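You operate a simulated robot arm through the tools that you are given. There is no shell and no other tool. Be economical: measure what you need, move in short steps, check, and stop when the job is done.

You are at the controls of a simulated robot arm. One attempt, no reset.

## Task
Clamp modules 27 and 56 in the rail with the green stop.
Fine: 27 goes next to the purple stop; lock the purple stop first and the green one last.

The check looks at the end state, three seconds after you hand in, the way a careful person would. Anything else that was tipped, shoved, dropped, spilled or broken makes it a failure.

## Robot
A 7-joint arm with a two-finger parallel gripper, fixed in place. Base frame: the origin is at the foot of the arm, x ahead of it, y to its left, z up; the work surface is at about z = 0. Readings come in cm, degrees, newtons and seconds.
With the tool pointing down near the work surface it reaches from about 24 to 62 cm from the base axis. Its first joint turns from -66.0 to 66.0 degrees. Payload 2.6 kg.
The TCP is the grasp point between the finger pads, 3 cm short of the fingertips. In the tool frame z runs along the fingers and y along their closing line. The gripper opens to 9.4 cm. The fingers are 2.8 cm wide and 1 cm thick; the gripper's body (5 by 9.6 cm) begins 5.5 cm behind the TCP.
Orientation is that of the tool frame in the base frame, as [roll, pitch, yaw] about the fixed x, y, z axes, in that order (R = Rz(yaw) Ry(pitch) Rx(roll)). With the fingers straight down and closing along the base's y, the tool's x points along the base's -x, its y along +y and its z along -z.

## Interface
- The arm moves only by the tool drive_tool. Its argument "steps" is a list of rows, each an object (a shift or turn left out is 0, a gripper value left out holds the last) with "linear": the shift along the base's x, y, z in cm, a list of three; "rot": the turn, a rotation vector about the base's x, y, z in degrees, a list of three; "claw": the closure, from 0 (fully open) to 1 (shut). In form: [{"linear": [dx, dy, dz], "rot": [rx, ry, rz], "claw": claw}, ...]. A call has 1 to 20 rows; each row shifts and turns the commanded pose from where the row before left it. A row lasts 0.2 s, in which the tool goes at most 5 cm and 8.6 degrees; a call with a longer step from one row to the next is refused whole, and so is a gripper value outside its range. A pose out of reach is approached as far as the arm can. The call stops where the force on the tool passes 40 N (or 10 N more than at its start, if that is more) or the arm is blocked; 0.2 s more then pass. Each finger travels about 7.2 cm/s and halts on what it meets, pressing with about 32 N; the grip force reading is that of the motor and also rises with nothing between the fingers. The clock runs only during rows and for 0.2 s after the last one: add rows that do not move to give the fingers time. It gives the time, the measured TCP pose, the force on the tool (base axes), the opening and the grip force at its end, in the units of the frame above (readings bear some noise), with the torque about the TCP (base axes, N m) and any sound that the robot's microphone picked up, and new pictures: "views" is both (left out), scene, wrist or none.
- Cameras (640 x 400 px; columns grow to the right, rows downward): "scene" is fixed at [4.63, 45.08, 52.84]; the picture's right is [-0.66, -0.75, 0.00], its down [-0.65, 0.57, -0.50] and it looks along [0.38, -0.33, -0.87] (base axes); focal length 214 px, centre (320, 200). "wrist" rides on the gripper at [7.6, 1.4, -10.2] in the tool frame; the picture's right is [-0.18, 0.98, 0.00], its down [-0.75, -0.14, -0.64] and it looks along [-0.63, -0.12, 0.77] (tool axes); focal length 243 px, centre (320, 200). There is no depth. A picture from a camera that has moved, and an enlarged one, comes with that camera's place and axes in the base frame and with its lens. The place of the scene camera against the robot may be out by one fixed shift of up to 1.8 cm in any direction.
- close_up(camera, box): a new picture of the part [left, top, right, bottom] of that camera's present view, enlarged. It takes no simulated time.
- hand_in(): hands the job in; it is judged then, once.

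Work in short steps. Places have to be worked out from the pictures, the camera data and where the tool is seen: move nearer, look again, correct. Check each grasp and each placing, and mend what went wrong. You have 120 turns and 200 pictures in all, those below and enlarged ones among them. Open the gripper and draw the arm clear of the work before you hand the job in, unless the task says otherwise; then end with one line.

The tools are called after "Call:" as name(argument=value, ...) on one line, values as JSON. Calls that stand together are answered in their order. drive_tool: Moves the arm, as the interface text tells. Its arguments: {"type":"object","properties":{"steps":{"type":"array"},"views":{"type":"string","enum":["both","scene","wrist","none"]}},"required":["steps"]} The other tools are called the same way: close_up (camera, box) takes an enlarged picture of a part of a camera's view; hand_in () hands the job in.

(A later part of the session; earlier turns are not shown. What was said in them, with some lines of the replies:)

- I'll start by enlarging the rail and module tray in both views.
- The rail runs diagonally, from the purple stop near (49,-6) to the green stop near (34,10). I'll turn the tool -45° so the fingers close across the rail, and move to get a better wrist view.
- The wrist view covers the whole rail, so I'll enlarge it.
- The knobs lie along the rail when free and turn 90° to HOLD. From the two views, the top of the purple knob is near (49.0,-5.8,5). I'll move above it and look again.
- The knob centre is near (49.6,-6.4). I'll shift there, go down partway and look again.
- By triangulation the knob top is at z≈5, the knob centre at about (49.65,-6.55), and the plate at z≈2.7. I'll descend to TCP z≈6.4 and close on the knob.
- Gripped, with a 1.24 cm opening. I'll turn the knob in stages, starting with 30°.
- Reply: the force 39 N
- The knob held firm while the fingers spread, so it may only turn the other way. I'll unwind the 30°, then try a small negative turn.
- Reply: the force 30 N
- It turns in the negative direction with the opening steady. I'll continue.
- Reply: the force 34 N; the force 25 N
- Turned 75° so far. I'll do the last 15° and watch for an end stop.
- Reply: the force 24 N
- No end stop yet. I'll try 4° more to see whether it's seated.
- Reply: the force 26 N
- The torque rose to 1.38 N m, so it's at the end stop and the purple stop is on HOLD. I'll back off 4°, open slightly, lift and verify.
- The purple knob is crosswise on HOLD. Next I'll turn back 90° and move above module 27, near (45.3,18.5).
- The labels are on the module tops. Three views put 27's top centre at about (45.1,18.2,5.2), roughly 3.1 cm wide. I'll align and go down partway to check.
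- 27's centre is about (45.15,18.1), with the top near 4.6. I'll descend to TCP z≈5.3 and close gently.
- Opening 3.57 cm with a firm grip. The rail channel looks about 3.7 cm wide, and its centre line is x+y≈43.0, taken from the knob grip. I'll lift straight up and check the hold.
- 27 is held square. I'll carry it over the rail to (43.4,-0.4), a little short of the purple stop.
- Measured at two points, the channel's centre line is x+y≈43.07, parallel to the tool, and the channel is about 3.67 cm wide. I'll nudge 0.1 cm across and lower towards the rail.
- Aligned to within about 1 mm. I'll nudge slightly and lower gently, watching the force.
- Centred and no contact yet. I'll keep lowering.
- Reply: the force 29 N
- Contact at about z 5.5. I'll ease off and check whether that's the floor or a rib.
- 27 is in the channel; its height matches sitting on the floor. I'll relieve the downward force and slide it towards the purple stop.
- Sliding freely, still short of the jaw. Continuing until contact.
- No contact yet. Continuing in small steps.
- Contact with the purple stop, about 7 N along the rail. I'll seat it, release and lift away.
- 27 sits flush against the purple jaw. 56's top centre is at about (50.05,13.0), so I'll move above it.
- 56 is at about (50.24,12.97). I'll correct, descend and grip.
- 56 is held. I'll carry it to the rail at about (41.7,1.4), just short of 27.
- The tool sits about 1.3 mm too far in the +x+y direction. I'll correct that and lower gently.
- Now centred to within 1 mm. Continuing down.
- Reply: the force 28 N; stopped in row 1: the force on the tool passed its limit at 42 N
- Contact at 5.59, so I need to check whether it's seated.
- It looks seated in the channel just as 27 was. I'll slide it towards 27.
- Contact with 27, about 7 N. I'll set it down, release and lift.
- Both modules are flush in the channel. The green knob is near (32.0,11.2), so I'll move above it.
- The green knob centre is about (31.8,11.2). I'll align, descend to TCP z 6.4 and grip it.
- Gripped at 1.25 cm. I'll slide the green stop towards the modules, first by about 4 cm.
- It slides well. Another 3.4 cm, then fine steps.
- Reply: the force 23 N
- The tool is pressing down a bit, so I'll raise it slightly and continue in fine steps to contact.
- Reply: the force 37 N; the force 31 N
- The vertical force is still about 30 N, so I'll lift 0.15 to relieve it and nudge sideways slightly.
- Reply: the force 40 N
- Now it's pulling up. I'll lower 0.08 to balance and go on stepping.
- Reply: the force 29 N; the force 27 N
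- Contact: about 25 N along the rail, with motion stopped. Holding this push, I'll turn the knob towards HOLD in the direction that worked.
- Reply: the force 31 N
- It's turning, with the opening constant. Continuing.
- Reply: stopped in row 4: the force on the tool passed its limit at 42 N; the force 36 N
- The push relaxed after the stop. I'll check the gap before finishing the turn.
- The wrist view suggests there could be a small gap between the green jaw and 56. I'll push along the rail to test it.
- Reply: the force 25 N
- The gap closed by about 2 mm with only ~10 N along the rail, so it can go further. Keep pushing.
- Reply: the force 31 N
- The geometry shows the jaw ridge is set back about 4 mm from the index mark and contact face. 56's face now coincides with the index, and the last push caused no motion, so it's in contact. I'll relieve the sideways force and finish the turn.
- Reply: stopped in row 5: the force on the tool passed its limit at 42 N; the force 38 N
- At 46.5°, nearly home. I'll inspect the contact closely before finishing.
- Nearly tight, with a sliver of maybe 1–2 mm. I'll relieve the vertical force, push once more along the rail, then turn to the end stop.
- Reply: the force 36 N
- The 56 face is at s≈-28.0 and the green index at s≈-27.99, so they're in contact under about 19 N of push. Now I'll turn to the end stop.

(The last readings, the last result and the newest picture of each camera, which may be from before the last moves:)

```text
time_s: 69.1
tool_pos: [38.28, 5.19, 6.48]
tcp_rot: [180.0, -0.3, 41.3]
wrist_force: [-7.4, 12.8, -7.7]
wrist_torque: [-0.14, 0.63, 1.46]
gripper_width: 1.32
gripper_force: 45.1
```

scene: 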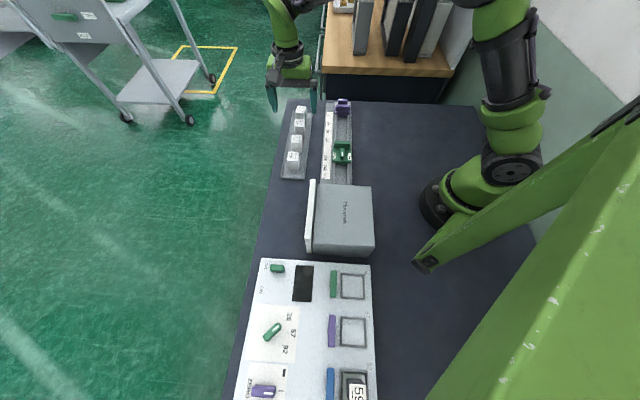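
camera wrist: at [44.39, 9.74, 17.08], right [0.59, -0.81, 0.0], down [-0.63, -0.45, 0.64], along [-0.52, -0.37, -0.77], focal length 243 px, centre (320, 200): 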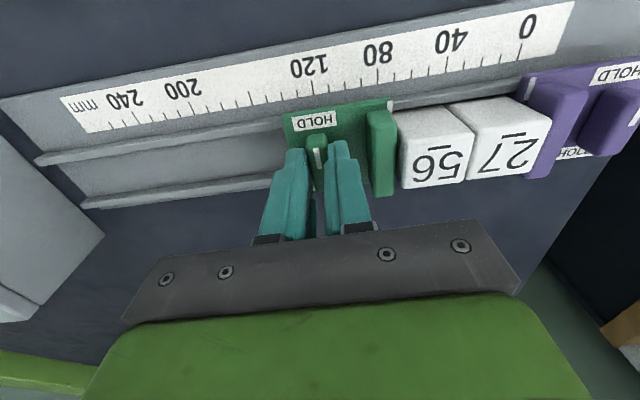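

The end stop torque of 1.46 N m says it's on HOLD. I'll back off, open slightly, lift and verify.

Call:
drive_tool(steps=[{"rot": [0, 0, 3.8]}, {"claw": 0.75}, {"claw": 0.75}, {"linear": [0, 0, 3]}, {"linear": [0, 0, 4]}, {"linear": [-1, 1, 4]}, {}], views="both")

Call:
close_up(camera="wrist", box=[280, 50, 520, 200])

Call:
close_up(camera="scene", box=[310, 90, 380, 150])

```text
time_s: 70.7
tool_pos: [37.26, 5.83, 17.77]
tcp_rot: [179.9, -0.4, 44.9]
wrist_force: [-0.1, 0.0, -0.3]
wrist_torque: [0.0, 0.02, 0.01]
gripper_width: 2.34
gripper_force: 0.1
camera wrist: at [43.56, 10.31, 28.35], right [0.56, -0.83, 0.0], down [-0.64, -0.43, 0.64], along [-0.53, -0.36, -0.77], focal length 243 px, centre (320, 200)
```

scene: 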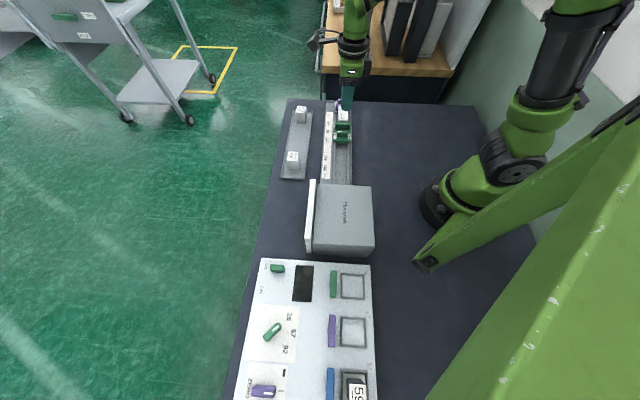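
wrist: 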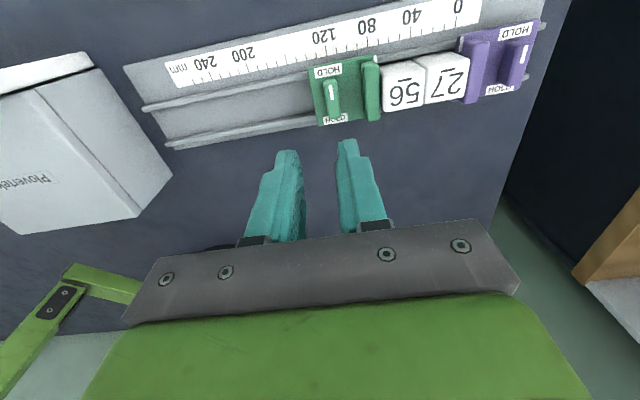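

```text
2.67 times, centred on (400, 125) of wrist
camera zoom: at [43.56, 10.31, 28.35], right [0.56, -0.83, 0.0], down [-0.64, -0.43, 0.64], along [-0.53, -0.36, -0.77], focal length 647 px, centre (107, 400)
```

zoom: 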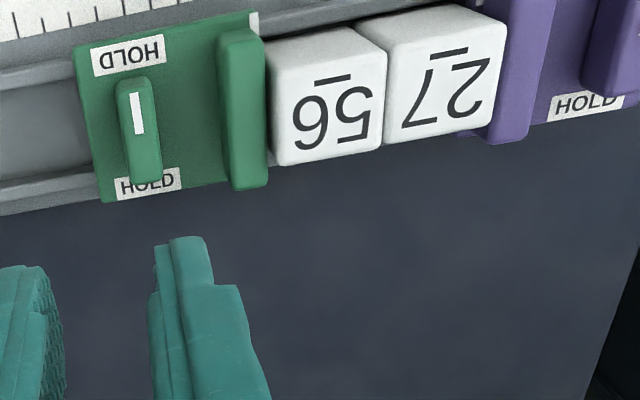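

```text
6.67 times, centred on (345, 120) of scene
camera zoom: at [4.63, 45.08, 52.84], right [-0.66, -0.75, 0.0], down [-0.65, 0.57, -0.5], along [0.38, -0.33, -0.87], focal length 1430 px, centre (153, 733)
```

zoom: 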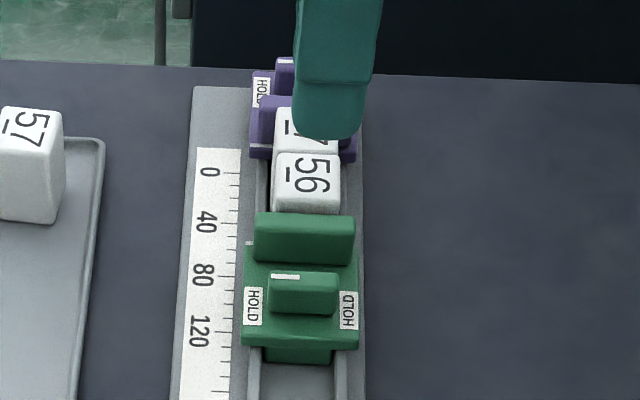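

Both knobs are crosswise on HOLD. I'll shift the camera straight over the joint to verify there's no gap.

Call:
drive_tool(steps=[{"linear": [2, -2, 0], "claw": 0.5}, {"linear": [2, -2, 0], "claw": 0}, {"linear": [0.5, -0.5, 0]}, {}], views="wrist")

Call:
close_up(camera="wrist", box=[220, 50, 420, 175])

```text
time_s: 71.7
tool_pos: [41.95, 1.6, 17.82]
tcp_rot: [179.9, -0.3, 44.9]
wrist_force: [0.1, 0.5, -0.6]
wrist_torque: [-0.02, 0.01, 0.02]
gripper_width: 9.41
gripper_force: 0.1
camera wrist: at [48.3, 5.99, 28.32], right [0.56, -0.83, 0.0], down [-0.64, -0.43, 0.64], along [-0.53, -0.36, -0.77], focal length 243 px, centre (320, 200)
```

wrist: 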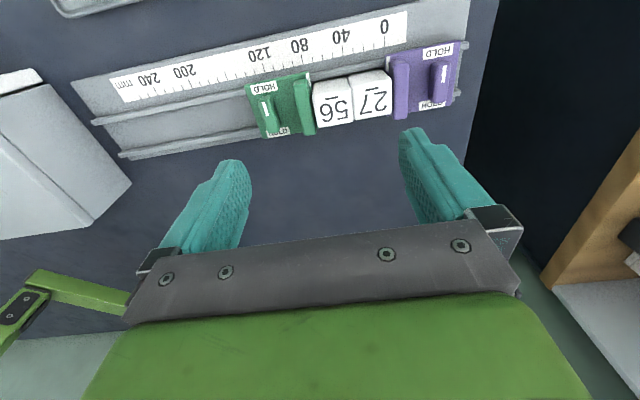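

```text
3.20 times, centred on (320, 112) of wrist
camera zoom: at [48.3, 5.99, 28.32], right [0.56, -0.83, 0.0], down [-0.64, -0.43, 0.64], along [-0.53, -0.36, -0.77], focal length 776 px, centre (320, 480)
```

zoom: 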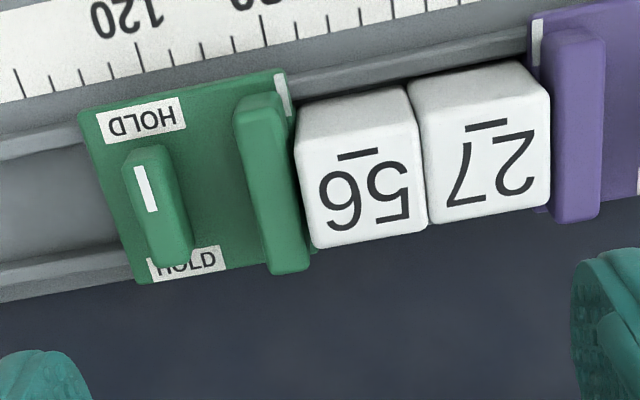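

Both ends meet the contact faces with no visible gap, and nothing else was disturbed. I'll draw the arm clear upwards and check once more.

Call:
drive_tool(steps=[{"linear": [-1, 1, 4]}, {"linear": [-1, 1, 4]}, {"linear": [-1, 1, 3]}, {}], views="scene")

Call:
close_up(camera="scene", box=[270, 80, 390, 190])

```text
time_s: 72.7
tool_pos: [38.92, 4.68, 28.79]
tcp_rot: [179.8, -0.3, 44.8]
wrist_force: [-0.2, 0.0, 0.9]
wrist_torque: [0.04, 0.03, -0.01]
gripper_width: 9.42
gripper_force: 0.0
```

scene: 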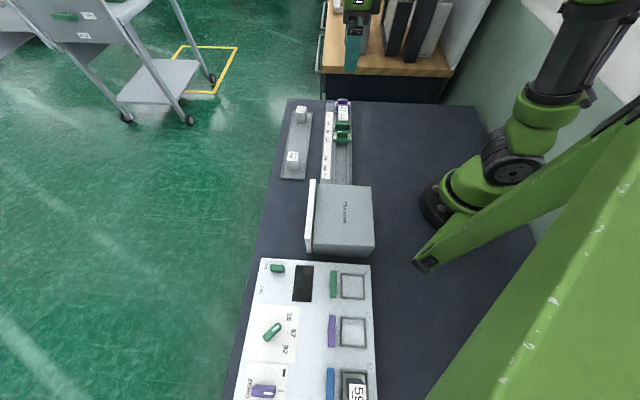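

```text
3.64 times, centred on (330, 135) of scene
camera zoom: at [4.63, 45.08, 52.84], right [-0.66, -0.75, 0.0], down [-0.65, 0.57, -0.5], along [0.38, -0.33, -0.87], focal length 780 px, centre (284, 436)
```

zoom: 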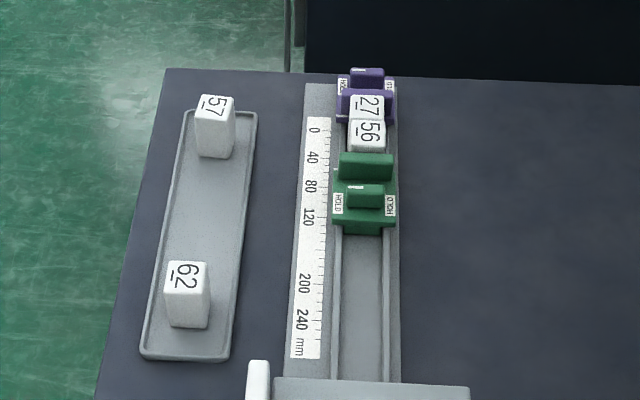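

The modules are clamped, both stops are on HOLD, the gripper is open and the arm is clear, so I'm handing in.

Call:
hand_in()

```text
The job is handed in.
```

Modules 27 and 56 are clamped in the rail with 27 against the purple stop; I locked purple first and green last, and the job is handed in.
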